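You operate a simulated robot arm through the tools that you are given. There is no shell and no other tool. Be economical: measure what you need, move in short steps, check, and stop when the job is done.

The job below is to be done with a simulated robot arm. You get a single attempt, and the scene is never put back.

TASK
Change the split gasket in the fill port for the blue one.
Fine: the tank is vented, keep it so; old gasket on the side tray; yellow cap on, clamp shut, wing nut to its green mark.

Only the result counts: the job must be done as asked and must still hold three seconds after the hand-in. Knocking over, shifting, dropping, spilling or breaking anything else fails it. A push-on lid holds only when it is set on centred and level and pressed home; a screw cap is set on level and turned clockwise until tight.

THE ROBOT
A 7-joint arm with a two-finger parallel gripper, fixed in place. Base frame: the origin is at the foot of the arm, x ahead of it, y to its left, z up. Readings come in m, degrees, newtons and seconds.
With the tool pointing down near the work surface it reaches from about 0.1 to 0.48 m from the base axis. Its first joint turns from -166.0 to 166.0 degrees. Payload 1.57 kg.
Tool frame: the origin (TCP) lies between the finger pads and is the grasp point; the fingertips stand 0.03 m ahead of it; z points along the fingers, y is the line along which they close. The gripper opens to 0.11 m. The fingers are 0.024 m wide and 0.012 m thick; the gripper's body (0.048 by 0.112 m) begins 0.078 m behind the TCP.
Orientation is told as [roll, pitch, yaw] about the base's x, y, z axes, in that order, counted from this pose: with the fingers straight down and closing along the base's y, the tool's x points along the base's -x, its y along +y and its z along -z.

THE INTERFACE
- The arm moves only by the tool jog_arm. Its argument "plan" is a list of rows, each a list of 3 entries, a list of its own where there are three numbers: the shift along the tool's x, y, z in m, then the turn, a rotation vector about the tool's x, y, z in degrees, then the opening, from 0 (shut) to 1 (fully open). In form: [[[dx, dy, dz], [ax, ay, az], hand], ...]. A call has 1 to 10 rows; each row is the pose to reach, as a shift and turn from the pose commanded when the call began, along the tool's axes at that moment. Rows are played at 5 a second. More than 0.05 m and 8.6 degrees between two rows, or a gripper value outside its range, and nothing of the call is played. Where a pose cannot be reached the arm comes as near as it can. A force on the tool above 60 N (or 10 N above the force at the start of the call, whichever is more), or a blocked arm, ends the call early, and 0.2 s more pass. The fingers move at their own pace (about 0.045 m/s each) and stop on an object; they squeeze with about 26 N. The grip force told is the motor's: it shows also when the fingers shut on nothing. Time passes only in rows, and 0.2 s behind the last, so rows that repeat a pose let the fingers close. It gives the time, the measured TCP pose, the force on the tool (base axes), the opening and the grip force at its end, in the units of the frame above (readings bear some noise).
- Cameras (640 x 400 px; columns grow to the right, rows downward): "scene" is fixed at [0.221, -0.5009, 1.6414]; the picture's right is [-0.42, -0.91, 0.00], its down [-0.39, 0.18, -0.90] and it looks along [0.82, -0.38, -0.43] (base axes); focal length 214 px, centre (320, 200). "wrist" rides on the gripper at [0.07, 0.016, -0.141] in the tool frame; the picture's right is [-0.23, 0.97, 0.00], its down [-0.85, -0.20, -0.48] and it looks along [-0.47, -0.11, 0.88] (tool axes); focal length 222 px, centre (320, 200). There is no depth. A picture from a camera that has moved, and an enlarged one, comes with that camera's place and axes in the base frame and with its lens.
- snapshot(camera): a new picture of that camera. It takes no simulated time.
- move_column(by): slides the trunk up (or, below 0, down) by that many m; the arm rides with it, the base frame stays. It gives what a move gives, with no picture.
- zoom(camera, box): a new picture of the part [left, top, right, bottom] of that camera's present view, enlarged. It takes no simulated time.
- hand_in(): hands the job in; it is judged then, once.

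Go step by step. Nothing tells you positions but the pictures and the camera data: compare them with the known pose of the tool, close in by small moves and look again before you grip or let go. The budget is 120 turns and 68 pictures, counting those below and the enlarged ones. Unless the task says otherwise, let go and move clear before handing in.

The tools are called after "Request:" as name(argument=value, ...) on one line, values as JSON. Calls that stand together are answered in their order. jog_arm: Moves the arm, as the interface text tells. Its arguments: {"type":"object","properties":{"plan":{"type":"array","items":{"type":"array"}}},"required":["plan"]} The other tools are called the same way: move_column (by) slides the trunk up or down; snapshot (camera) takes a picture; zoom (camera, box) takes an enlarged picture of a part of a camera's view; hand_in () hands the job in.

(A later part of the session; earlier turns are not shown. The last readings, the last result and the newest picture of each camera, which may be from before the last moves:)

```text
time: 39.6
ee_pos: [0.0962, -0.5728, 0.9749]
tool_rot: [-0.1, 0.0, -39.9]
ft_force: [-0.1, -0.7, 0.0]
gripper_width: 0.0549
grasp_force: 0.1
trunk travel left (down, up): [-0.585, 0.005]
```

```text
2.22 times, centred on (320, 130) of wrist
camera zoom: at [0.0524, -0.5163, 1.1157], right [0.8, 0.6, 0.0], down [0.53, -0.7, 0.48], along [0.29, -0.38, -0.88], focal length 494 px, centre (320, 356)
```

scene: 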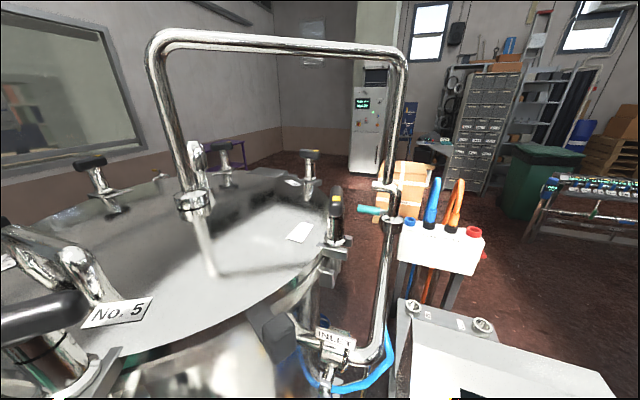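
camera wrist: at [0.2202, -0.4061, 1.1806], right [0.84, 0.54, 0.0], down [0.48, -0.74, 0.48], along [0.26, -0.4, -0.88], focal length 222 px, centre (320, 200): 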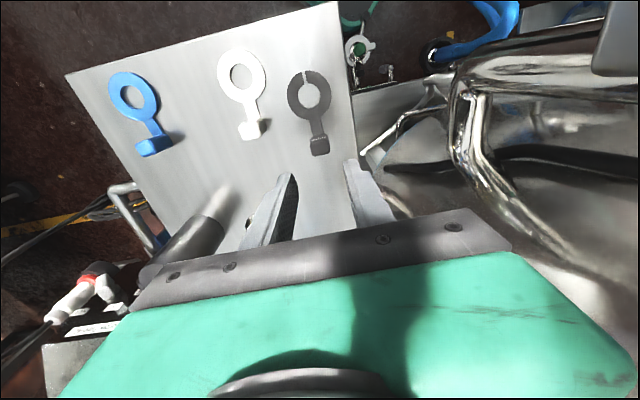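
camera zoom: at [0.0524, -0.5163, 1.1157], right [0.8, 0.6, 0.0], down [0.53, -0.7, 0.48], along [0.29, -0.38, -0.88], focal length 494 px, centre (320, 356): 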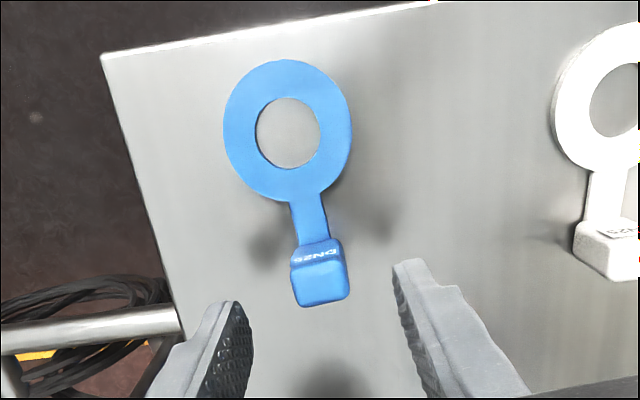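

Well aligned. Descend and grip the blue block.

Request:
jog_arm(plan=[[[0, 0, 0.013], [0, 0, 0], 0.5], [[0, 0, 0.026], [0, 0, 0], 0.5], [[0, 0, 0.036], [0, 0, 0], 0.5], [[0, 0, 0.036], [0, 0, 0], 0.2], [[0, 0, 0.036], [0, 0, 0], 0], [[0, 0, 0.036], [0, 0, 0], 0]])

Request:
jog_arm(plan=[[[0, 0, -0.01], [0, 0, 0], 0], [[0, 0, -0.03], [0, 0, 0], 0], [[0, 0, -0.06], [0, 0, 0], 0], [[0, 0, -0.1], [0, 0, 0], 0]])

Request:
snapshot(camera="wrist")

```text
time: 41.0
ee_pos: [0.097, -0.5742, 0.9387]
tool_rot: [-0.1, 0.0, -39.8]
ft_force: [0.2, 0.4, 0.1]
gripper_width: 0.0215
grasp_force: 20.3
trunk travel left (down, up): [-0.585, 0.005]
```

```text
time: 42.0
ee_pos: [0.0946, -0.5724, 1.0394]
tool_rot: [-0.1, 0.0, -39.9]
ft_force: [0.1, -0.5, 0.0]
gripper_width: 0.0209
grasp_force: 26.0
trunk travel left (down, up): [-0.585, 0.005]
```

```text
29 pictures are left
camera wrist: at [0.0513, -0.5152, 1.1804], right [0.8, 0.6, 0.0], down [0.53, -0.7, 0.48], along [0.29, -0.39, -0.88], focal length 222 px, centre (320, 200)
```

wrist: 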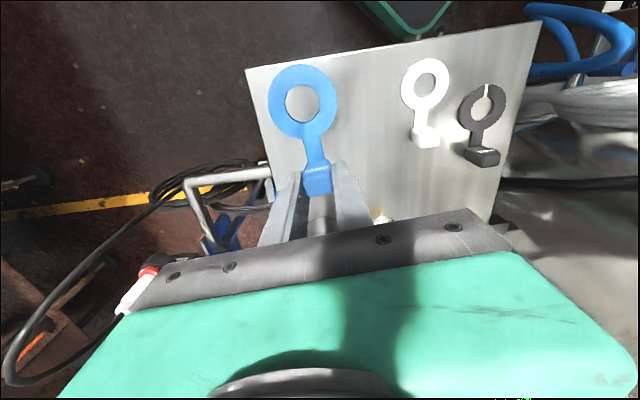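

The blue gasket sits in the hand just as the old one did. Carry it back by the same route.

Request:
jog_arm(plan=[[[0, 0, -0.045], [0, 0, 0], 0], [[0, 0, -0.09], [0, 0, 0], 0], [[0, 0, -0.135], [0, 0, 0], 0], [[0.01, 0.02, -0.175], [0, 0, 1], 0], [[0.02, 0.045, -0.21], [0, 0, 2], 0], [[0.03, 0.07, -0.24], [0, 0, 3], 0], [[0.04, 0.095, -0.27], [0, 0, 4], 0], [[0.0513, 0.1166, -0.29], [0, 0, 4], 0], [[0.055, 0.152, -0.3], [0, 0, 4], 0], [[0.059, 0.188, -0.31], [0, 0, 4], 0]])

```text
time: 44.2
ee_pos: [0.1714, -0.3886, 1.3483]
tool_rot: [-0.4, -0.2, -43.8]
ft_force: [0.8, 0.3, 0.3]
gripper_width: 0.0212
grasp_force: 25.9
trunk travel left (down, up): [-0.585, 0.005]
```

Request:
jog_arm(plan=[[[0.013, 0.047, -0.009], [0, 0, 0], 0], [[0.027, 0.094, -0.018], [0, 0, 0], 0], [[0.04, 0.14, -0.027], [0, 0, 0], 0], [[0.046, 0.179, -0.027], [0, 0, 0], 0], [[0.052, 0.218, -0.027], [0, 0, 0], 0], [[0.059, 0.257, -0.027], [0, 0, 0], 0], [[0.065, 0.296, -0.027], [0, 0, 0], 0], [[0.055, 0.329, -0.022], [0, 0, 0], 0], [[0.045, 0.362, -0.018], [0, 0, 0], 0], [[0.035, 0.395, -0.015], [0, 0, 0], 0]])

```text
time: 46.4
ee_pos: [0.4212, -0.0816, 1.3607]
tool_rot: [-0.3, 0.0, -43.9]
ft_force: [-0.4, 0.1, -0.6]
gripper_width: 0.0215
grasp_force: 26.7
trunk travel left (down, up): [-0.585, 0.005]
```

Request:
jog_arm(plan=[[[-0.039, 0.026, 0.01], [0, 0, 0], 0], [[-0.078, 0.052, 0.02], [0, 0, 0], 0], [[-0.1168, 0.0776, 0.03], [0, 0, 0], 0], [[-0.1168, 0.0776, 0.07], [0, 0, 0], 0], [[-0.1168, 0.0776, 0.11], [0, 0, 0], 0], [[-0.1168, 0.0776, 0.15], [0, 0, 0], 0]])

Request:
zoom(camera="wrist", box=[200, 40, 440, 200])

```text
time: 47.8
ee_pos: [0.5589, -0.1057, 1.2124]
tool_rot: [-0.1, -0.2, -43.9]
ft_force: [0.1, 0.4, -0.9]
gripper_width: 0.0211
grasp_force: 25.7
trunk travel left (down, up): [-0.585, 0.005]
```

```text
2.50 times, centred on (320, 120) of wrist
camera zoom: at [0.518, -0.0453, 1.3539], right [0.84, 0.54, 0.0], down [0.48, -0.73, 0.48], along [0.26, -0.41, -0.88], focal length 555 px, centre (320, 400)
```

zoom: 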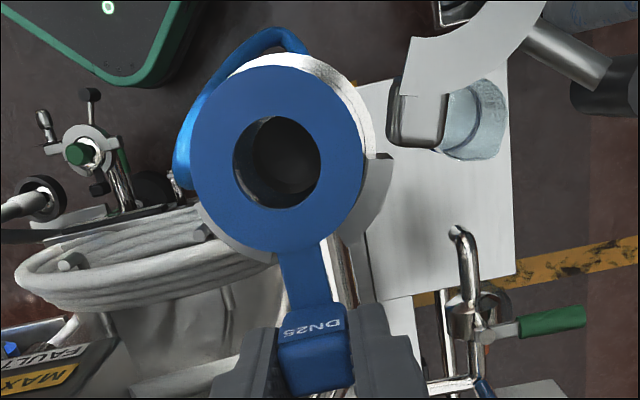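

Compared with the old gasket, the ring needs about a 2° turn in the hand to centre; radial is right. Turn and descend to just above.

Request:
jog_arm(plan=[[[0, 0, 0.012], [0, 0, 1], 0], [[0, 0, 0.022], [0, 0, 2], 0], [[0, 0, 0.028], [0, 0, 2], 0]])

Request:
zoom(camera="wrist", box=[200, 40, 440, 200])

```text
time: 48.6
ee_pos: [0.5581, -0.1076, 1.1824]
tool_rot: [-0.2, -0.1, -45.9]
ft_force: [-1.2, 0.6, -0.5]
gripper_width: 0.021
grasp_force: 25.9
trunk travel left (down, up): [-0.585, 0.005]
```

```text
2.50 times, centred on (320, 120) of wrist
camera zoom: at [0.5201, -0.0447, 1.3246], right [0.86, 0.51, 0.0], down [0.45, -0.75, 0.48], along [0.24, -0.41, -0.88], focal length 555 px, centre (320, 400)
```

zoom: 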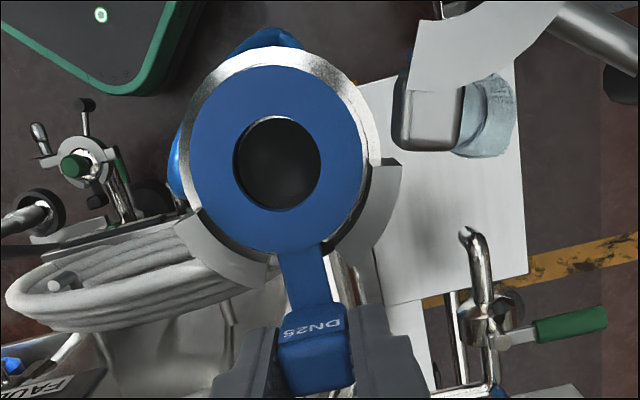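

Aligned like the old one. Lower to contact in small steps.

Request:
jog_arm(plan=[[[0, 0, 0.003], [0, 0, 0], 0]])

Request:
jog_arm(plan=[[[0, 0, 0.002], [0, 0, 0], 0]])

Request:
jog_arm(plan=[[[0, 0, 0.002], [0, 0, 0], 0]])

Request:
jog_arm(plan=[[[0, 0, 0.002], [0, 0, 0], 0]])

```text
time: 49.0
ee_pos: [0.5579, -0.1066, 1.1802]
tool_rot: [-0.1, -0.1, -45.9]
ft_force: [0.0, 0.3, -0.6]
gripper_width: 0.0212
grasp_force: 25.8
trunk travel left (down, up): [-0.585, 0.005]
```

```text
time: 49.4
ee_pos: [0.5582, -0.1063, 1.1787]
tool_rot: [-0.2, -0.1, -45.8]
ft_force: [0.2, -0.8, 0.2]
gripper_width: 0.0208
grasp_force: 25.9
trunk travel left (down, up): [-0.585, 0.005]
```

```text
time: 49.8
ee_pos: [0.5573, -0.1065, 1.1784]
tool_rot: [-0.1, -0.2, -45.9]
ft_force: [-0.8, 0.0, 13.1]
gripper_width: 0.0207
grasp_force: 25.6
trunk travel left (down, up): [-0.585, 0.005]
```

```text
time: 50.2
ee_pos: [0.5572, -0.1068, 1.1769]
tool_rot: [0.0, -0.4, -45.9]
ft_force: [3.3, -1.5, 26.5]
gripper_width: 0.021
grasp_force: 25.9
trunk travel left (down, up): [-0.585, 0.005]
```

Contact. Ease off, release and rise to look.

Request:
jog_arm(plan=[[[0, 0, -0.003], [0, 0, 0], 0], [[0, 0, -0.003], [0, 0, 0], 0.2], [[0, 0, -0.003], [0, 0, 0], 0.4], [[0, 0, -0.003], [0, 0, 0], 0.45], [[0, 0, -0.02], [0, 0, 0], 0.45], [[0, 0, -0.05], [0, 0, 0], 0.45], [[0, 0, -0.09], [0, 0, 0], 0.45]])

Request:
zoom(camera="wrist", box=[200, 0, 500, 200])

```text
time: 51.8
ee_pos: [0.5573, -0.1068, 1.2634]
tool_rot: [-0.3, 0.0, -45.8]
ft_force: [0.6, 0.4, 0.1]
gripper_width: 0.0496
grasp_force: 0.0
trunk travel left (down, up): [-0.585, 0.005]
```

```text
2.00 times, centred on (350, 100) of wrist
camera zoom: at [0.52, -0.0454, 1.4058], right [0.86, 0.52, 0.0], down [0.45, -0.75, 0.48], along [0.24, -0.41, -0.88], focal length 444 px, centre (260, 400)
```

zoom: 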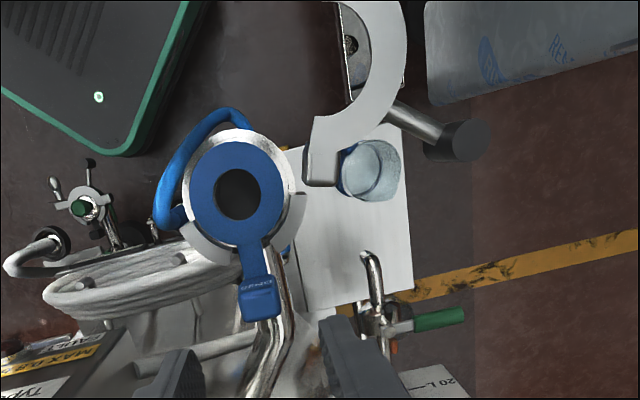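

The blue gasket is seated centrally. Now fetch the yellow cap; back round to the tray.

Request:
jog_arm(plan=[[[0.01, -0.007, -0.045], [0, 0, 0], 0.5], [[0.045, -0.031, -0.065], [0, 0, 0], 0.5], [[0.08, -0.055, -0.08], [0, 0, 0], 0.5], [[0.115, -0.079, -0.097], [0, 0, 0], 0.5], [[0.128, -0.125, -0.105], [0, 0, 0], 0.5], [[0.142, -0.17, -0.11], [0, 0, 0], 0.5], [[0.136, -0.212, -0.11], [0, 0, 0], 0.5], [[0.128, -0.255, -0.11], [0, 0, 0], 0.5], [[0.12, -0.295, -0.11], [0, 0, 0], 0.5], [[0.111, -0.334, -0.11], [0, 0, 0], 0.5]])

Request:
jog_arm(plan=[[[-0.013, -0.033, 0.003], [0, 0, 0], 0.5], [[-0.027, -0.067, 0.007], [0, 0, 0], 0.5], [[-0.0405, -0.0998, 0.01], [0, 0, 0], 0.5], [[-0.068, -0.114, 0.03], [0, 0, 0], 0.5], [[-0.0965, -0.129, 0.05], [0, 0, 0], 0.5], [[-0.1265, -0.14, 0.08], [0, 0, 0], 0.5], [[-0.1565, -0.15, 0.11], [0, 0, 0], 0.5], [[-0.185, -0.165, 0.14], [0, 0, 0], 0.5]])

Request:
snapshot(camera="wrist")

```text
time: 54.0
ee_pos: [0.2405, -0.2598, 1.3741]
tool_rot: [-0.2, -0.1, -45.8]
ft_force: [-1.1, 0.5, -0.1]
gripper_width: 0.0548
grasp_force: 0.1
trunk travel left (down, up): [-0.585, 0.005]
```

```text
time: 55.8
ee_pos: [0.2508, -0.5086, 1.2353]
tool_rot: [-0.1, -0.2, -45.8]
ft_force: [0.1, -0.1, 0.8]
gripper_width: 0.0552
grasp_force: 0.0
trunk travel left (down, up): [-0.585, 0.005]
```

```text
25 pictures are left
camera wrist: at [0.2128, -0.4464, 1.3764], right [0.86, 0.51, 0.0], down [0.45, -0.75, 0.48], along [0.24, -0.41, -0.88], focal length 222 px, centre (320, 200)
```

wrist: 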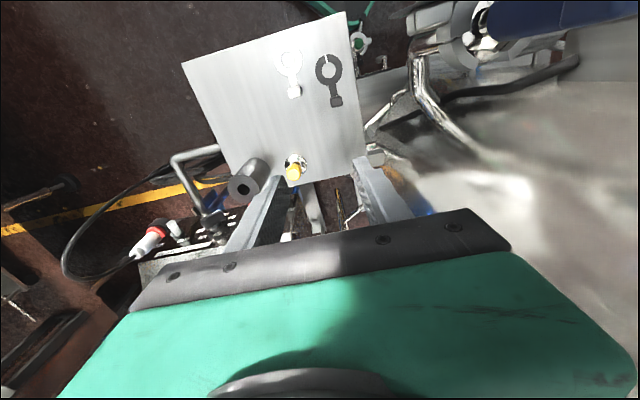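

Yellow-knobbed cap at about (0.248,-0.614), knob top z ≈ 0.99, black tube beside it at (0.19,-0.65). I'll come over it with the closing line turned away from the tube.

Request:
jog_arm(plan=[[[-0.015, -0.015, 0.02], [0, 0, -7.2], 0.5], [[-0.03, -0.03, 0.04], [0, 0, -14.4], 0.5], [[-0.044, -0.045, 0.06], [0, 0, -21.6], 0.5], [[-0.058, -0.06, 0.08], [0, 0, -28.8], 0.5], [[-0.073, -0.075, 0.1], [0, 0, -36], 0.5]])

Request:
zoom(camera="wrist", box=[160, 60, 460, 240])

```text
time: 57.0
ee_pos: [0.2476, -0.6132, 1.1353]
tool_rot: [-0.3, 0.2, -9.8]
ft_force: [-0.1, 0.6, -0.2]
gripper_width: 0.055
grasp_force: 0.0
trunk travel left (down, up): [-0.585, 0.005]
```

```text
2.13 times, centred on (310, 150) of wrist
camera zoom: at [0.1811, -0.584, 1.2773], right [0.39, 0.92, 0.0], down [0.81, -0.34, 0.48], along [0.44, -0.19, -0.88], focal length 474 px, centre (341, 307)
```

zoom: 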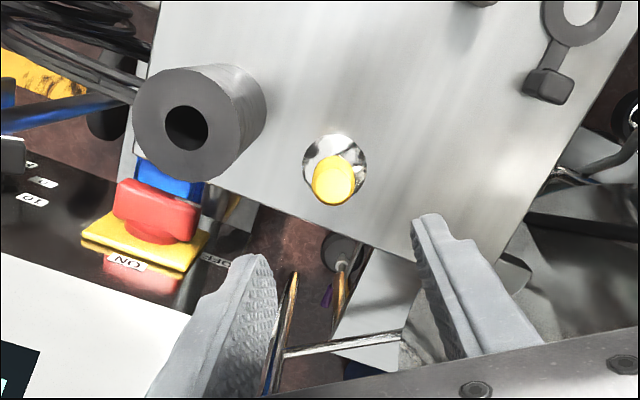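

Cap: disc centre (0.252,-0.619), knob top z ≈ 0.953, knob about 0.03 wide. Align and descend partway, then check.

Request:
jog_arm(plan=[[[-0.0051, -0.0048, 0.03], [0, 0, 0], 0.5], [[-0.0051, -0.0048, 0.065], [0, 0, 0], 0.5], [[-0.0051, -0.0048, 0.1], [0, 0, 0], 0.5], [[-0.0051, -0.0048, 0.13], [0, 0, 0], 0.5]])

Request:
zoom(camera="wrist", box=[160, 60, 460, 240])

```text
time: 58.0
ee_pos: [0.2512, -0.6177, 1.0056]
tool_rot: [-0.2, 0.1, -10.0]
ft_force: [0.1, -0.2, -0.2]
gripper_width: 0.0551
grasp_force: 0.0
trunk travel left (down, up): [-0.585, 0.005]
```

```text
2.13 times, centred on (310, 150) of wrist
camera zoom: at [0.1849, -0.5901, 1.1475], right [0.39, 0.92, 0.0], down [0.81, -0.34, 0.48], along [0.44, -0.19, -0.88], focal length 474 px, centre (341, 307)
```

zoom: 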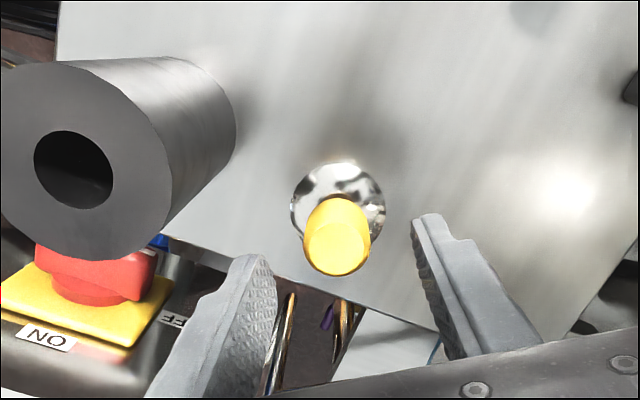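

Centred. Descend to the knob and grip.

Request:
jog_arm(plan=[[[0, -0.0008, 0.018], [0, 0, 0], 0.5], [[0, -0.0008, 0.035], [0, 0, 0], 0.5], [[0, -0.0008, 0.05], [0, 0, 0], 0.5], [[0, -0.0008, 0.05], [0, 0, 0], 0.25], [[0, -0.0008, 0.05], [0, 0, 0], 0], [[0, -0.0008, 0.05], [0, 0, 0], 0]])

Request:
jog_arm(plan=[[[0, 0, -0.01], [0, 0, 0], 0], [[0, 0, -0.04], [0, 0, 0], 0], [[0, 0, -0.08], [0, 0, 0], 0], [[0, 0, -0.12], [0, 0, 0], 0]])

Request:
zoom(camera="wrist", box=[160, 60, 460, 240])

```text
time: 59.4
ee_pos: [0.2519, -0.6197, 0.9555]
tool_rot: [-0.2, 0.1, -9.9]
ft_force: [-0.3, -0.2, 1.1]
gripper_width: 0.0291
grasp_force: 24.8
trunk travel left (down, up): [-0.585, 0.005]
```

```text
time: 60.4
ee_pos: [0.2509, -0.6194, 1.0764]
tool_rot: [-0.2, 0.1, -9.8]
ft_force: [0.9, 0.4, -1.1]
gripper_width: 0.0291
grasp_force: 25.6
trunk travel left (down, up): [-0.585, 0.005]
```

```text
2.13 times, centred on (310, 150) of wrist
camera zoom: at [0.1852, -0.5904, 1.2185], right [0.39, 0.92, 0.0], down [0.81, -0.34, 0.48], along [0.44, -0.19, -0.88], focal length 474 px, centre (341, 307)
```

zoom: 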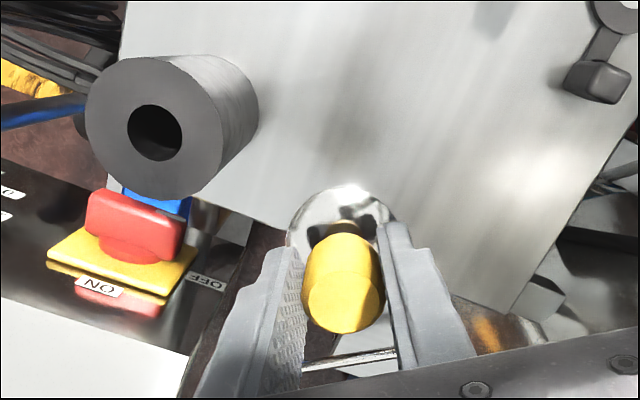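

Cap gripped firmly at 0.029 m. Carry it back by the same route.

Request:
jog_arm(plan=[[[0, 0, -0.045], [0, 0, 0], 0], [[0, 0, -0.09], [0, 0, 0], 0], [[0.016, 0.032, -0.123], [0, 0, 0], 0], [[0.032, 0.063, -0.156], [0, 0, 0], 0], [[0.047, 0.095, -0.188], [0, 0, 0], 0], [[0.063, 0.126, -0.221], [0, 0, 0], 0], [[0.079, 0.158, -0.254], [0, 0, 0], 0], [[0.087, 0.202, -0.274], [0, 0, 0], 0], [[0.095, 0.246, -0.294], [0, 0, 0], 0]])

```text
time: 62.4
ee_pos: [0.2007, -0.3574, 1.3706]
tool_rot: [-0.2, 0.1, -10.0]
ft_force: [-0.1, 0.8, -1.3]
gripper_width: 0.0293
grasp_force: 25.2
trunk travel left (down, up): [-0.585, 0.005]
```

Request:
jog_arm(plan=[[[-0.0075, 0.034, -0.003], [0, 0, 0], 0], [[-0.015, 0.069, -0.007], [0, 0, 0], 0], [[-0.0226, 0.1028, -0.01], [0, 0, 0], 0], [[-0.04, 0.139, -0.01], [0, 0, 0], 0], [[-0.056, 0.175, -0.01], [0, 0, 0], 0], [[-0.073, 0.211, -0.01], [0, 0, 0], 0], [[-0.089, 0.246, -0.01], [0, 0, 0], 0], [[-0.116, 0.268, -0.007], [0, 0, 0], 0], [[-0.142, 0.29, -0.003], [0, 0, 0], 0], [[-0.169, 0.311, 0], [0, 0, 0], 0]])

```text
time: 64.6
ee_pos: [0.4224, -0.0806, 1.3689]
tool_rot: [-0.2, 0.1, -9.9]
ft_force: [0.3, 0.3, -1.7]
gripper_width: 0.0292
grasp_force: 26.1
trunk travel left (down, up): [-0.585, 0.005]
```

Request:
jog_arm(plan=[[[-0.032, 0.01, 0.01], [0, 0, 0], 0], [[-0.064, 0.02, 0.03], [0, 0, 0], 0], [[-0.0947, 0.0306, 0.06], [0, 0, 0], 0], [[-0.0947, 0.0306, 0.1], [0, 0, 0], 0], [[-0.0947, 0.0306, 0.13], [0, 0, 0], 0]])

Request:
zoom(camera="wrist", box=[160, 20, 480, 240])

```text
time: 65.8
ee_pos: [0.5189, -0.0668, 1.2378]
tool_rot: [-0.1, 0.0, -9.9]
ft_force: [0.2, 0.3, -1.3]
gripper_width: 0.0291
grasp_force: 26.4
trunk travel left (down, up): [-0.585, 0.005]
```

```text
1.82 times, centred on (320, 130) of wrist
camera zoom: at [0.4527, -0.0383, 1.3807], right [0.39, 0.92, 0.0], down [0.81, -0.34, 0.48], along [0.44, -0.19, -0.88], focal length 404 px, centre (320, 327)
```

zoom: 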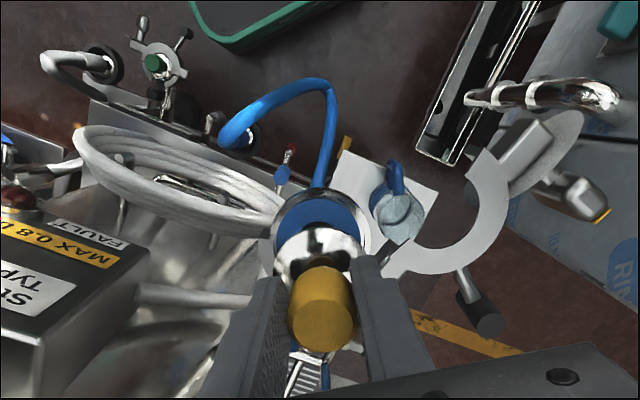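

Let me enlarge to check the centring of cap and port.

Request:
zoom(camera="wrist", box=[270, 90, 390, 210])

```text
3.33 times, centred on (330, 150) of wrist
camera zoom: at [0.4527, -0.0383, 1.3807], right [0.39, 0.92, 0.0], down [0.81, -0.34, 0.48], along [0.44, -0.19, -0.88], focal length 740 px, centre (287, 367)
```

zoom: 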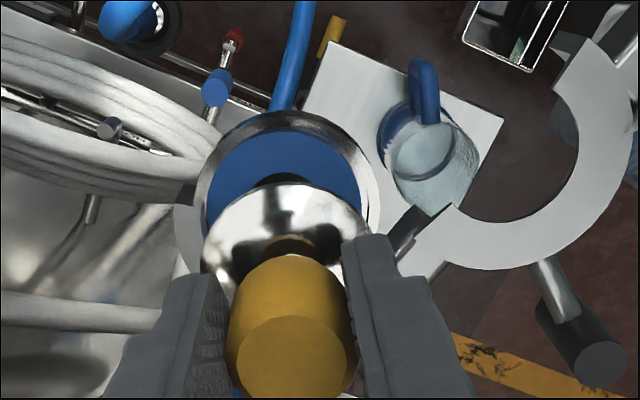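

Lateral alignment is good; fore-aft needs a closer look. Lower to a few mm above and compare edges.

Request:
jog_arm(plan=[[[0.001, 0, 0.012], [0, 0, 0], 0], [[0.001, 0, 0.024], [0, 0, 0], 0]])

Request:
zoom(camera="wrist", box=[270, 110, 390, 185])

```text
time: 66.4
ee_pos: [0.518, -0.068, 1.2134]
tool_rot: [-0.2, 0.0, -9.9]
ft_force: [-0.2, 1.0, -0.6]
gripper_width: 0.0288
grasp_force: 25.8
trunk travel left (down, up): [-0.585, 0.005]
```

```text
5.33 times, centred on (330, 148) of wrist
camera zoom: at [0.4516, -0.0388, 1.3556], right [0.39, 0.92, 0.0], down [0.81, -0.34, 0.48], along [0.44, -0.19, -0.88], focal length 1185 px, centre (267, 480)
```

zoom: 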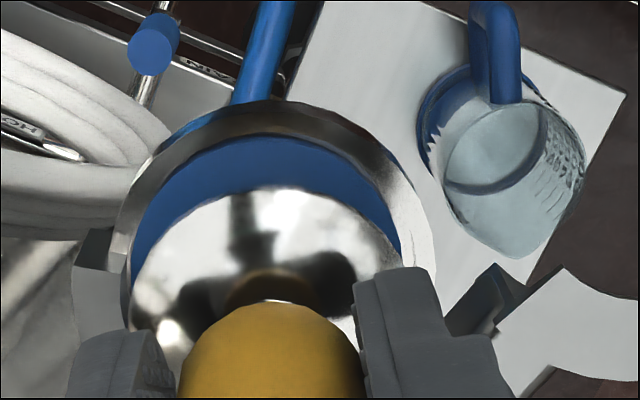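

Nearly centred; shift 2 mm toward the base and lower to contact in small steps.

Request:
jog_arm(plan=[[[0.002, 0.0003, 0.002], [0, 0, 0], 0], [[0.002, 0.0003, 0.005], [0, 0, 0], 0]])

Request:
jog_arm(plan=[[[0, 0, 0.002], [0, 0, 0], 0]])

Request:
jog_arm(plan=[[[0, 0, 0.002], [0, 0, 0], 0]])

Request:
zoom(camera="wrist", box=[270, 110, 390, 185])

```text
time: 67.0
ee_pos: [0.5165, -0.0673, 1.2088]
tool_rot: [-0.2, 0.1, -9.8]
ft_force: [-0.9, -0.3, -1.1]
gripper_width: 0.0291
grasp_force: 26.1
trunk travel left (down, up): [-0.585, 0.005]
```

```text
time: 67.4
ee_pos: [0.5149, -0.0666, 1.2051]
tool_rot: [-0.3, 0.1, -9.9]
ft_force: [-0.3, 0.2, -0.8]
gripper_width: 0.029
grasp_force: 25.8
trunk travel left (down, up): [-0.585, 0.005]
```

```text
time: 67.8
ee_pos: [0.5165, -0.0677, 1.2033]
tool_rot: [-0.3, 0.1, -9.9]
ft_force: [-0.2, -0.1, -0.8]
gripper_width: 0.0289
grasp_force: 25.6
trunk travel left (down, up): [-0.585, 0.005]
```

```text
5.33 times, centred on (330, 148) of wrist
camera zoom: at [0.4496, -0.0387, 1.3465], right [0.39, 0.92, 0.0], down [0.81, -0.34, 0.48], along [0.44, -0.19, -0.88], focal length 1185 px, centre (267, 480)
```

zoom: 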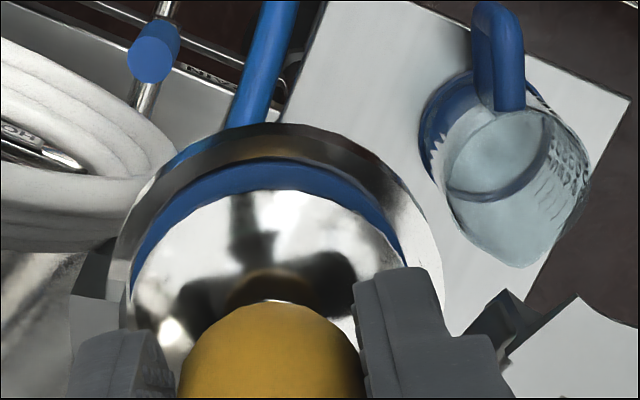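

Aligned. Continue to contact.

Request:
jog_arm(plan=[[[0, 0.0005, 0.002], [0, 0, 0], 0]])

Request:
jog_arm(plan=[[[0, 0, 0.002], [0, 0, 0], 0]])

Request:
jog_arm(plan=[[[0, 0, 0.002], [0, 0, 0], 0]])

Request:
jog_arm(plan=[[[0, 0, 0.002], [0, 0, 0], 0]])

```text
time: 68.2
ee_pos: [0.517, -0.067, 1.2032]
tool_rot: [-0.2, 0.1, -9.9]
ft_force: [-0.6, 0.9, -1.0]
gripper_width: 0.0292
grasp_force: 25.4
trunk travel left (down, up): [-0.585, 0.005]
```

```text
time: 68.6
ee_pos: [0.5155, -0.0674, 1.2008]
tool_rot: [-0.1, 0.1, -9.9]
ft_force: [0.6, -1.0, -1.4]
gripper_width: 0.0291
grasp_force: 26.0
trunk travel left (down, up): [-0.585, 0.005]
```

```text
time: 69.0
ee_pos: [0.5164, -0.0665, 1.1999]
tool_rot: [-0.2, 0.0, -9.9]
ft_force: [-0.6, -1.4, 6.2]
gripper_width: 0.0291
grasp_force: 26.2
trunk travel left (down, up): [-0.585, 0.005]
```

```text
time: 69.4
ee_pos: [0.5161, -0.0665, 1.2003]
tool_rot: [-0.2, -0.2, -9.9]
ft_force: [1.4, -0.6, 21.6]
gripper_width: 0.0294
grasp_force: 25.7
trunk travel left (down, up): [-0.585, 0.005]
```

Contact with ~20 N. Ease off, release and rise for a look.

Request:
jog_arm(plan=[[[0, 0, -0.003], [0, 0, 0], 0], [[0, 0, -0.003], [0, 0, 0], 0.25], [[0, 0, -0.003], [0, 0, 0], 0.45], [[0, 0, -0.003], [0, 0, 0], 0.45], [[0, 0, -0.02], [0, 0, 0], 0.45], [[0, 0, -0.06], [0, 0, 0], 0.45], [[0, 0, -0.1], [0, 0, 0], 0.45]])

Request:
zoom(camera="wrist", box=[240, 40, 480, 190])

```text
time: 71.0
ee_pos: [0.5162, -0.0665, 1.296]
tool_rot: [-0.2, 0.2, -9.8]
ft_force: [-0.4, -0.6, 0.6]
gripper_width: 0.0494
grasp_force: 0.1
trunk travel left (down, up): [-0.585, 0.005]
```

```text
2.67 times, centred on (360, 115) of wrist
camera zoom: at [0.4492, -0.0378, 1.4371], right [0.39, 0.92, 0.0], down [0.81, -0.34, 0.48], along [0.44, -0.19, -0.88], focal length 592 px, centre (213, 427)
```

zoom: 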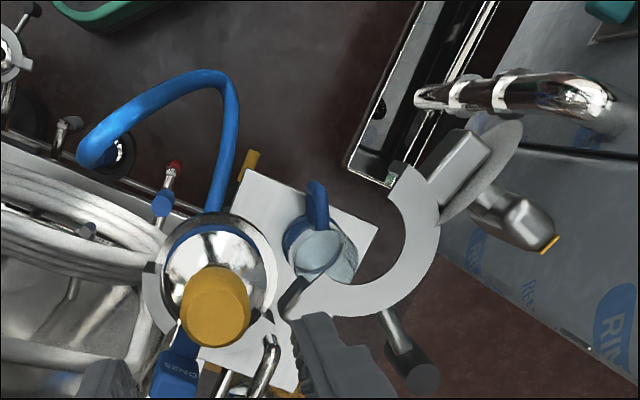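

The cap sits on. Now the clamp: hinge ≈ (0.543,-0.037), peg handle's black grip ≈ (0.594,0.011, ~1.165), to be swung counter-clockwise about 106°. I'll hover over the peg and check.

Request:
jog_arm(plan=[[[-0.016, 0.022, 0], [0, 0, -5], 0.45], [[-0.032, 0.045, 0], [0, 0, -10], 0.45], [[-0.048, 0.067, 0.02], [0, 0, -15], 0.45], [[-0.0637, 0.0897, 0.05], [0, 0, -20], 0.45]])

Request:
zoom(camera="wrist", box=[180, 40, 460, 215])

```text
time: 72.0
ee_pos: [0.5957, 0.0129, 1.2438]
tool_rot: [-0.2, 0.2, 10.2]
ft_force: [-0.2, 0.4, -0.3]
gripper_width: 0.0496
grasp_force: 0.0
trunk travel left (down, up): [-0.585, 0.005]
```

```text
2.29 times, centred on (320, 128) of wrist
camera zoom: at [0.5237, 0.016, 1.3864], right [0.05, 1.0, 0.0], down [0.88, -0.04, 0.48], along [0.48, -0.03, -0.88], focal length 508 px, centre (320, 366)
```

zoom: 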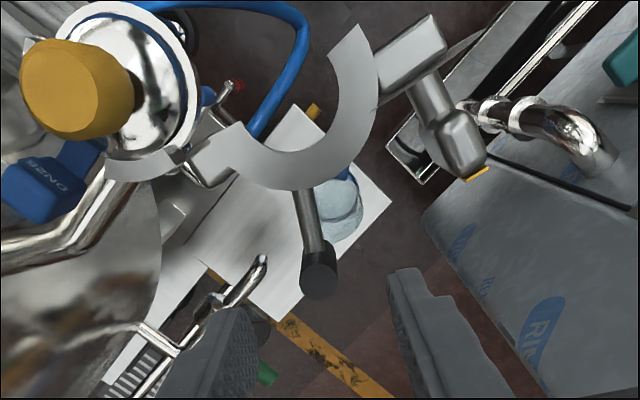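

The peg points along ≈ 7°, right under the fingers. Descend around it and narrow the fingers to a loose cage.

Request:
jog_arm(plan=[[[0.001, -0.001, 0.02], [0, 0, 0], 0.45], [[0.001, -0.001, 0.04], [0, 0, 0], 0.45], [[0.001, -0.001, 0.062], [0, 0, 0], 0.45], [[0.001, -0.001, 0.062], [0, 0, 0], 0.3], [[0.001, -0.001, 0.062], [0, 0, 0], 0.3]])

Request:
zoom(camera="wrist", box=[180, 40, 460, 215])

```text
time: 73.2
ee_pos: [0.5935, 0.0098, 1.1842]
tool_rot: [-0.2, 0.1, 10.1]
ft_force: [-0.8, 0.4, 0.1]
gripper_width: 0.0331
grasp_force: 0.0
trunk travel left (down, up): [-0.585, 0.005]
```

```text
2.29 times, centred on (320, 128) of wrist
camera zoom: at [0.5217, 0.0141, 1.3261], right [0.05, 1.0, 0.0], down [0.88, -0.04, 0.48], along [0.48, -0.03, -0.88], focal length 508 px, centre (320, 366)
```

zoom: 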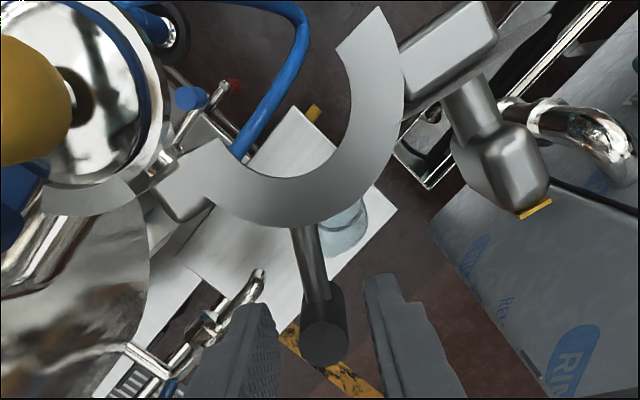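

Caged. Swing the clamp counter-clockwise along its arc, first ~64°.

Request:
jog_arm(plan=[[[0.0062, 0.0075, 0.062], [0, 0, -8], 0.3]])

```text
refused: row 1 steps farther than a row can; nothing moved
```

I mistakenly repeated the old z shift (refused, nothing moved); the correct z shift is 0.

Request:
jog_arm(plan=[[[0.0062, 0.0075, 0], [0, 0, -8], 0.3], [[0.0133, 0.014, 0], [0, 0, -16], 0.3], [[0.0212, 0.0196, 0], [0, 0, -24], 0.3], [[0.0299, 0.0239, 0], [0, 0, -32], 0.3], [[0.039, 0.027, 0], [0, 0, -40], 0.3], [[0.0486, 0.0288, 0], [0, 0, -48], 0.3], [[0.0581, 0.0292, 0], [0, 0, -56], 0.3], [[0.0678, 0.0283, 0], [0, 0, -64], 0.3]])

Request:
snapshot(camera="wrist")

```text
time: 75.0
ee_pos: [0.5228, 0.0257, 1.1855]
tool_rot: [0.0, 0.1, 74.3]
ft_force: [-1.4, -0.6, -0.8]
gripper_width: 0.0331
grasp_force: 0.1
trunk travel left (down, up): [-0.585, 0.005]
```

```text
14 pictures are left
camera wrist: at [0.4868, -0.0368, 1.3266], right [-0.88, 0.48, 0.0], down [0.42, 0.77, 0.47], along [0.23, 0.42, -0.88], focal length 222 px, centre (320, 200)
```

wrist: 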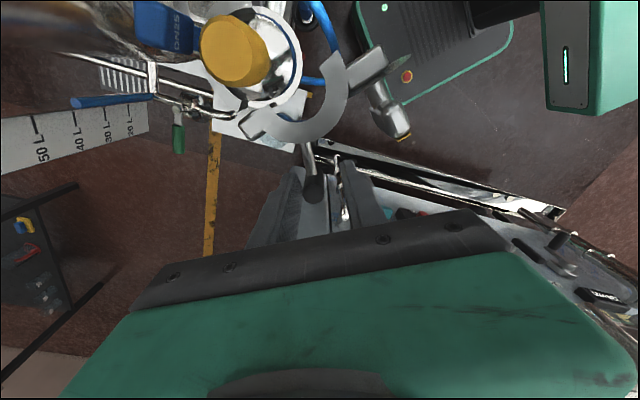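

The clamp follows well. Continue the arc.

Request:
jog_arm(plan=[[[0.0062, 0.0075, 0], [0, 0, -8], 0.3], [[0.0134, 0.014, 0], [0, 0, -16], 0.3], [[0.0212, 0.0196, 0], [0, 0, -24], 0.3], [[0.03, 0.0238, 0], [0, 0, -32], 0.3], [[0.0391, 0.027, 0], [0, 0, -40], 0.3]])

Request:
zoom(camera="wrist", box=[160, 0, 480, 210])

```text
time: 76.2
ee_pos: [0.4866, -0.0034, 1.1842]
tool_rot: [0.1, 0.1, 114.3]
ft_force: [2.0, 1.7, 0.3]
gripper_width: 0.0352
grasp_force: 1.5
trunk travel left (down, up): [-0.585, 0.005]
```

```text
1.90 times, centred on (320, 105) of wrist
camera zoom: at [0.499, -0.0743, 1.3263], right [-0.98, -0.19, 0.0], down [-0.17, 0.86, 0.48], along [-0.09, 0.47, -0.88], focal length 423 px, centre (320, 381)
```

zoom: 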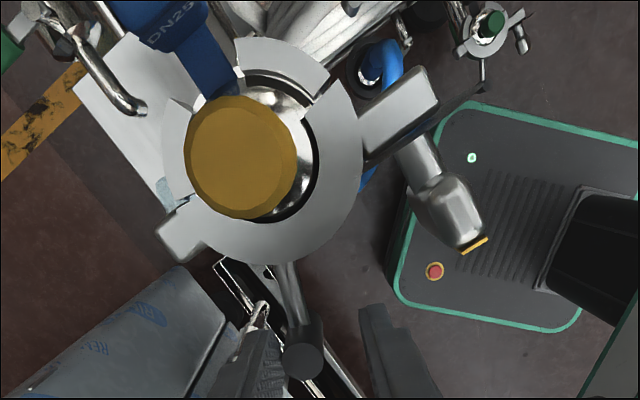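

Nearly shut. Push a few more degrees while watching the force.

Request:
jog_arm(plan=[[[0.0033, 0.0036, 0], [0, 0, -2], 0.3]])

Request:
jog_arm(plan=[[[0.003, 0.0035, 0], [0, 0, -2], 0.3]])

Request:
jog_arm(plan=[[[0.002, 0.0025, 0], [0, 0, 0], 0.3]])

Request:
zoom(camera="wrist", box=[160, 0, 480, 210])

```text
time: 76.6
ee_pos: [0.4849, -0.0078, 1.184]
tool_rot: [0.1, 0.1, 116.2]
ft_force: [7.0, 7.2, 0.5]
gripper_width: 0.0408
grasp_force: 4.5
trunk travel left (down, up): [-0.585, 0.005]
```

```text
time: 77.0
ee_pos: [0.4836, -0.0111, 1.1844]
tool_rot: [0.2, 0.2, 118.0]
ft_force: [11.7, 12.8, -0.1]
gripper_width: 0.0475
grasp_force: 8.6
trunk travel left (down, up): [-0.585, 0.005]
```

```text
time: 77.4
ee_pos: [0.4817, -0.0146, 1.1849]
tool_rot: [0.3, 0.2, 118.1]
ft_force: [14.7, 18.2, 1.0]
gripper_width: 0.0521
grasp_force: 10.5
trunk travel left (down, up): [-0.585, 0.005]
```

```text
1.90 times, centred on (320, 105) of wrist
camera zoom: at [0.4998, -0.0831, 1.3263], right [-0.97, -0.26, 0.0], down [-0.23, 0.85, 0.48], along [-0.13, 0.46, -0.88], focal length 423 px, centre (320, 381)
```

zoom: 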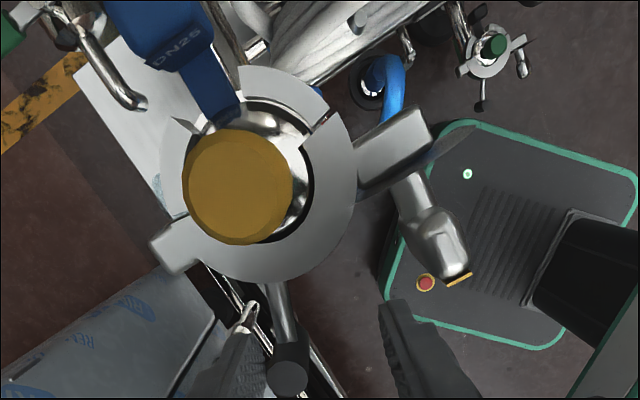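

The clamp is shut against its stop. Back off, rise clear and look at the wing nut from above.

Request:
jog_arm(plan=[[[-0.003, -0.006, 0], [0, 0, 0], 0.4], [[-0.003, -0.008, 0], [0, 0, 0], 0.5], [[-0.003, -0.008, -0.03], [0, 0, 0], 0.5], [[-0.003, -0.008, -0.07], [0, 0, 0], 0.5], [[0.01, 0.02, -0.1], [0, 0, 0], 0.5], [[0.02, 0.05, -0.13], [0, 0, -6], 0.5], [[0.03, 0.08, -0.14], [0, 0, -12], 0.5]])

Request:
zoom(camera="wrist", box=[160, 0, 480, 210])

```text
time: 79.0
ee_pos: [0.4217, -0.0786, 1.3267]
tool_rot: [0.2, 0.1, 130.3]
ft_force: [0.9, -0.1, 0.6]
gripper_width: 0.0547
grasp_force: 0.0
trunk travel left (down, up): [-0.585, 0.005]
```

```text
1.90 times, centred on (320, 105) of wrist
camera zoom: at [0.4541, -0.1428, 1.4684], right [-0.89, -0.45, 0.0], down [-0.4, 0.78, 0.48], along [-0.22, 0.42, -0.88], focal length 423 px, centre (320, 381)
```

zoom: 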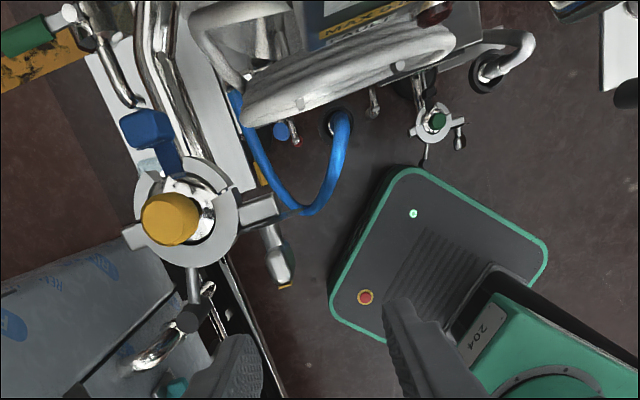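

Wing nut: post axis horizontal along az ≈ 135°, bar centred near (0.447,-0.065,1.16). I need to see its dial from the front and approach it horizontally, so I'll retreat and tilt the tool to point at it.

Request:
jog_arm(plan=[[[-0.014, -0.002, 0.005], [0, 8, 0], 0.5], [[-0.028, -0.004, 0.01], [0, 16, 0], 0.5], [[-0.042, -0.006, 0.02], [0, 24, 0], 0.5], [[-0.056, -0.008, 0.03], [0, 32, 0], 0.5], [[-0.07, -0.01, 0.045], [0, 40, 0], 0.5], [[-0.084, -0.012, 0.06], [0, 48, 0], 0.5], [[-0.098, -0.014, 0.075], [0, 56, 0], 0.5], [[-0.112, -0.016, 0.09], [0, 64, 0], 0.5], [[-0.126, -0.018, 0.105], [0, 72, 0], 0.5], [[-0.14, -0.018, 0.12], [0, 80, 0], 0.5]])

Request:
snapshot(camera="wrist")

```text
time: 80.9
ee_pos: [0.4031, -0.0572, 1.3364]
tool_rot: [14.6, 32.5, 153.8]
ft_force: [-0.4, -0.2, -0.5]
gripper_width: 0.055
grasp_force: 0.1
out of reach, approached as far as the arm can: row 1, 2, 4, 5, 6, 7, 8, 9
trunk travel left (down, up): [-0.585, 0.005]
stopped in row 9: the arm was blocked; the commanded pose is now the measured one
```

```text
10 pictures are left
camera wrist: at [0.3959, -0.0319, 1.4933], right [-0.71, -0.7, 0.09], down [-0.71, 0.7, -0.11], along [0.02, -0.14, -0.99], focal length 222 px, centre (320, 200)
```

wrist: 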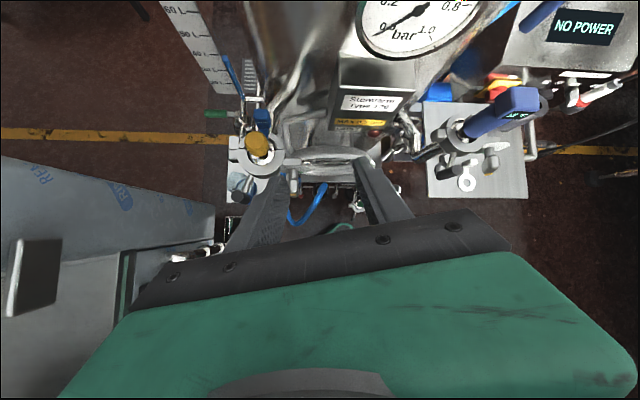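

That approach is out of the arm's reach; it stopped harmlessly. From this nearly vertical viewpoint I'll zoom on the wing nut to learn its orientation.

Request:
zoom(camera="wrist", box=[240, 130, 340, 210])

```text
5.00 times, centred on (290, 170) of wrist
camera zoom: at [0.3959, -0.0319, 1.4933], right [-0.71, -0.7, 0.09], down [-0.71, 0.7, -0.11], along [0.02, -0.14, -0.99], focal length 1111 px, centre (470, 350)
```

zoom: 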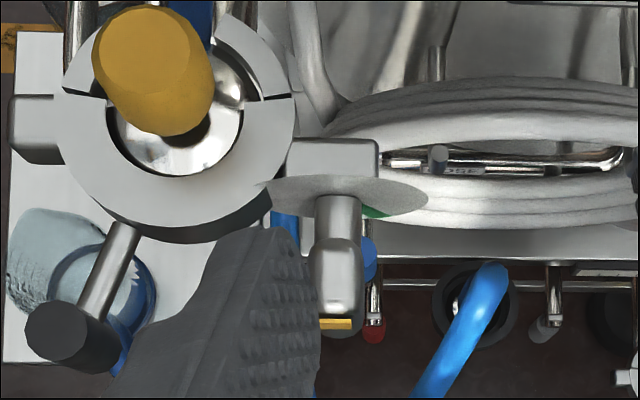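

I'll undo this tilt and unwind the wrist to the orientation (yaw ≈ -45°) from which tilting toward the nut worked earlier.

Request:
jog_arm(plan=[[[0, 0, 0], [2.6, -6.6, 0], 0.5], [[0, 0, 0], [5.3, -13.2, 0], 0.5], [[0, 0, 0], [7.9, -19.8, 0], 0.5], [[0, 0, 0], [10.6, -26.4, 0], 0.5], [[0, 0, 0], [13.2, -33.0, 0], 0.5]])

Request:
jog_arm(plan=[[[0, 0, 0], [0, 0, 8.4], 0.5], [[0, 0, 0], [0, 0, 16.8], 0.5], [[0, 0, 0], [0, 0, 25.2], 0.5], [[0, 0, 0], [0, 0, 33.6], 0.5], [[0, 0, 0], [0, 0, 42], 0.5], [[0, 0, 0], [0, 0, 50.4], 0.5], [[0, 0, 0], [0, 0, 58.8], 0.5], [[0, 0, 0], [0, 0, 67.2], 0.5], [[0, 0, 0], [0, 0, 75.6], 0.5], [[0, 0, 0], [0, 0, 84], 0.5]])

Request:
jog_arm(plan=[[[0, 0, 0], [0, 0, 8.4], 0.5], [[0, 0, 0], [0, 0, 16.8], 0.5], [[0, 0, 0], [0, 0, 25.2], 0.5], [[0, 0, 0], [0, 0, 33.6], 0.5], [[0, 0, 0], [0, 0, 42], 0.5], [[0, 0, 0], [0, 0, 50.4], 0.5], [[0, 0, 0], [0, 0, 58.8], 0.5], [[0, 0, 0], [0, 0, 67.2], 0.5], [[0, 0, 0], [0, 0, 75.6], 0.5], [[0, 0, 0], [0, 0, 84], 0.5]])

```text
time: 82.1
ee_pos: [0.4017, -0.0581, 1.3454]
tool_rot: [-0.2, 0.0, 149.5]
ft_force: [-0.2, 0.7, 0.1]
gripper_width: 0.0553
grasp_force: 0.1
trunk travel left (down, up): [-0.585, 0.005]
```

```text
time: 84.3
ee_pos: [0.4008, -0.057, 1.3454]
tool_rot: [-0.2, -0.4, 65.4]
ft_force: [0.2, -0.1, 0.5]
gripper_width: 0.0549
grasp_force: 0.1
trunk travel left (down, up): [-0.585, 0.005]
```

```text
time: 86.5
ee_pos: [0.4019, -0.0569, 1.3449]
tool_rot: [0.1, -0.3, -18.6]
ft_force: [-0.1, 0.0, 0.2]
gripper_width: 0.0548
grasp_force: 0.1
trunk travel left (down, up): [-0.585, 0.005]
```

Request:
jog_arm(plan=[[[0.016, 0.015, 0.0], [0, 0, 6.6], 0.5], [[0.032, 0.03, 0.01], [0, 0, 13.2], 0.5], [[0.048, 0.045, 0.02], [0, 0, 19.8], 0.5], [[0.0644, 0.0596, 0.03], [0, 0, 26.4], 0.5]])

Request:
jog_arm(plan=[[[0, 0, 0.008], [0, -7.5, 0], 0.5], [[0, 0, 0.016], [0, -15, 0], 0.5], [[0, 0, 0.024], [0, -22.5, 0], 0.5], [[0, 0, 0.032], [0, -30, 0], 0.5], [[0, 0, 0.04], [0, -37.5, 0], 0.5], [[0, 0, 0.05], [0, -45, 0], 0.5]])

Request:
snapshot(camera="wrist")

```text
time: 87.5
ee_pos: [0.3597, 0.0201, 1.3155]
tool_rot: [0.4, 0.0, -44.9]
ft_force: [-0.5, 0.3, -0.5]
gripper_width: 0.0552
grasp_force: 0.1
trunk travel left (down, up): [-0.585, 0.005]
```

```text
time: 88.5
ee_pos: [0.3738, -0.0033, 1.2311]
tool_rot: [-8.1, -19.4, -46.1]
ft_force: [-1.5, 0.7, 0.1]
gripper_width: 0.0555
grasp_force: 0.0
out of reach, approached as far as the arm can: row 1, 2, 4
trunk travel left (down, up): [-0.585, 0.005]
stopped in row 4: the arm was blocked; the commanded pose is now the measured one
```

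```text
8 pictures are left
camera wrist: at [0.3216, 0.1021, 1.3383], right [0.88, 0.48, -0.05], down [0.35, -0.55, 0.76], along [0.33, -0.68, -0.65], focal length 222 px, centre (320, 200)
```

wrist: 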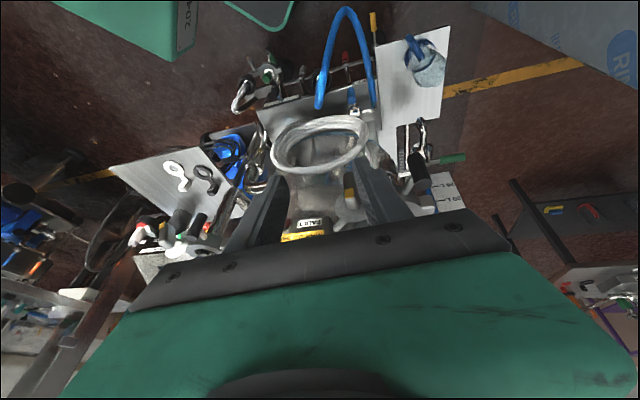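

A zoom at the nut from here may show the dial.

Request:
zoom(camera="wrist", box=[310, 150, 400, 220])

```text
5.71 times, centred on (355, 185) of wrist
camera zoom: at [0.3216, 0.1021, 1.3383], right [0.88, 0.48, -0.05], down [0.35, -0.55, 0.76], along [0.33, -0.68, -0.65], focal length 1269 px, centre (120, 286)
```

zoom: 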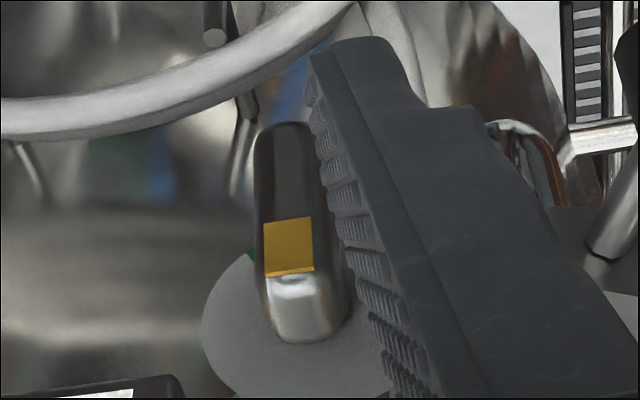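

The bar is vertical with its yellow pointer at 12 o'clock; the green mark is visible at about 4–5 o'clock seen from the front, matching the other clamp's tightened state. To reach horizontally I'll trade trunk height for arm height so the hand can tilt forward.

Request:
jog_arm(plan=[[[-0.011, -0.004, -0.031], [-3, 0, 0], 0.5], [[-0.022, -0.009, -0.062], [-6, 0, 0], 0.5], [[-0.033, -0.013, -0.094], [-8, 0, 0], 0.5]])

Request:
move_column(by=-0.12)

Request:
jog_arm(plan=[[[0, 0, -0.02], [0, -8, 0], 0.5], [[0, 0, -0.04], [0, -16, 0], 0.5], [[0, 0, -0.06], [0, -24, 0], 0.5]])

```text
time: 89.2
ee_pos: [0.3787, -0.0031, 1.3375]
tool_rot: [-0.6, -18.8, -46.2]
ft_force: [0.8, 0.4, -0.9]
gripper_width: 0.0552
grasp_force: 0.1
trunk travel left (down, up): [-0.585, 0.005]
```

```text
time: 90.8
ee_pos: [0.3805, -0.0031, 1.2141]
tool_rot: [-0.7, -18.7, -46.0]
ft_force: [-0.9, 0.5, -0.8]
gripper_width: 0.0549
grasp_force: 0.1
trunk travel left (down, up): [-0.465, 0.125]
```

```text
time: 91.5
ee_pos: [0.3777, -0.0186, 1.2325]
tool_rot: [-3.1, -32.7, -44.0]
ft_force: [-0.9, -0.4, 0.5]
gripper_width: 0.055
grasp_force: 0.1
out of reach, approached as far as the arm can: row 2, 3
trunk travel left (down, up): [-0.465, 0.125]
```

Lower shoulder helps (33° now). Repeat.

Request:
jog_arm(plan=[[[-0.022, 0, -0.024], [0, 0, 0], 0.5], [[-0.045, 0, -0.049], [0, 0, 0], 0.5], [[-0.068, 0, -0.073], [0, 0, 0], 0.5]])

Request:
move_column(by=-0.12)

Request:
jog_arm(plan=[[[-0.015, 0, -0.015], [0, -8, 0], 0.5], [[-0.03, 0, -0.03], [0, -16, 0], 0.5], [[-0.045, 0, -0.045], [0, -24, 0], 0.5]])

```text
time: 92.3
ee_pos: [0.3731, -0.0237, 1.3526]
tool_rot: [1.0, -35.9, -45.5]
ft_force: [-0.1, 0.1, 0.1]
gripper_width: 0.055
grasp_force: 0.0
trunk travel left (down, up): [-0.465, 0.125]
```

```text
time: 93.8
ee_pos: [0.3729, -0.0227, 1.2339]
tool_rot: [1.1, -35.9, -45.6]
ft_force: [-0.6, -0.8, -0.3]
gripper_width: 0.055
grasp_force: 0.0
trunk travel left (down, up): [-0.345, 0.245]
```

```text
time: 94.7
ee_pos: [0.3787, -0.0964, 1.3918]
tool_rot: [2.4, -57.0, -45.6]
ft_force: [2.7, -0.7, -0.1]
gripper_width: 0.0552
grasp_force: 0.0
out of reach, approached as far as the arm can: row 1, 2, 3
trunk travel left (down, up): [-0.345, 0.245]
```

Good: 57° now. Lower the trunk further and see the state.

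Request:
move_column(by=-0.12)

Request:
jog_arm(plan=[[[0, 0, 0], [0, 0, 0], 0.5]])

```text
time: 96.2
ee_pos: [0.3692, -0.0947, 1.2766]
tool_rot: [3.3, -57.8, -46.4]
ft_force: [-0.1, 0.9, -0.4]
gripper_width: 0.0551
grasp_force: 0.1
trunk travel left (down, up): [-0.225, 0.365]
```

```text
time: 96.5
ee_pos: [0.3707, -0.094, 1.2756]
tool_rot: [3.2, -57.6, -46.3]
ft_force: [-0.2, -0.4, 0.9]
gripper_width: 0.0551
grasp_force: 0.0
trunk travel left (down, up): [-0.225, 0.365]
```

Request:
jog_arm(plan=[[[0.009, 0.016, -0.014], [0, -4, 0], 0.5], [[0.017, 0.031, -0.027], [0, -8, 0], 0.5], [[0.026, 0.047, -0.041], [0, -12, 0], 0.5], [[0.034, 0.063, -0.055], [0, -16, 0], 0.5], [[0.034, 0.063, -0.055], [0, -16, 0], 0.5]])

```text
time: 97.8
ee_pos: [0.3571, -0.1151, 1.3585]
tool_rot: [6.3, -73.5, -49.4]
ft_force: [0.1, 0.3, 0.2]
gripper_width: 0.055
grasp_force: 0.0
out of reach, approached as far as the arm can: row 1, 2, 3, 4, 5
trunk travel left (down, up): [-0.225, 0.365]
```

Request:
move_column(by=-0.1)

Request:
jog_arm(plan=[[[0, 0, 0], [0, 0, 0], 0.5], [[0, 0, 0], [0, 0, 0], 0.5]])

```text
time: 99.1
ee_pos: [0.3575, -0.1142, 1.2571]
tool_rot: [6.3, -73.3, -49.4]
ft_force: [0.0, -0.4, 0.3]
gripper_width: 0.0553
grasp_force: 0.1
trunk travel left (down, up): [-0.125, 0.465]
```

```text
time: 99.7
ee_pos: [0.3561, -0.1154, 1.2575]
tool_rot: [6.4, -73.4, -49.4]
ft_force: [0.0, -0.1, -0.1]
gripper_width: 0.0549
grasp_force: 0.2
trunk travel left (down, up): [-0.125, 0.465]
```

Command is now synced. Compute and move to the pre-grasp pose in front of the nut: TCP ≈ (0.38,0.0,1.165), fingers horizontal toward az -45°.

Request:
jog_arm(plan=[[[0.018, 0.0165, -0.0055], [0, 0, 0], 0.5], [[0.036, 0.033, -0.011], [0.5, -4, 0], 0.5], [[0.055, 0.05, -0.0165], [1, -8, -0.7], 0.5], [[0.073, 0.066, -0.022], [1.5, -12, -1], 0.5], [[0.091, 0.082, -0.0275], [2, -16.3, -1.5], 0.5], [[0.1095, 0.0986, -0.0329], [2, -16.3, -1.5], 0.5]])

```text
time: 101.1
ee_pos: [0.3552, -0.1254, 1.2858]
tool_rot: [3.5, -83.5, -47.0]
ft_force: [-0.1, 0.2, 0.2]
gripper_width: 0.0552
grasp_force: 0.1
out of reach, approached as far as the arm can: row 1, 2, 3, 4, 5, 6
trunk travel left (down, up): [-0.125, 0.465]
```

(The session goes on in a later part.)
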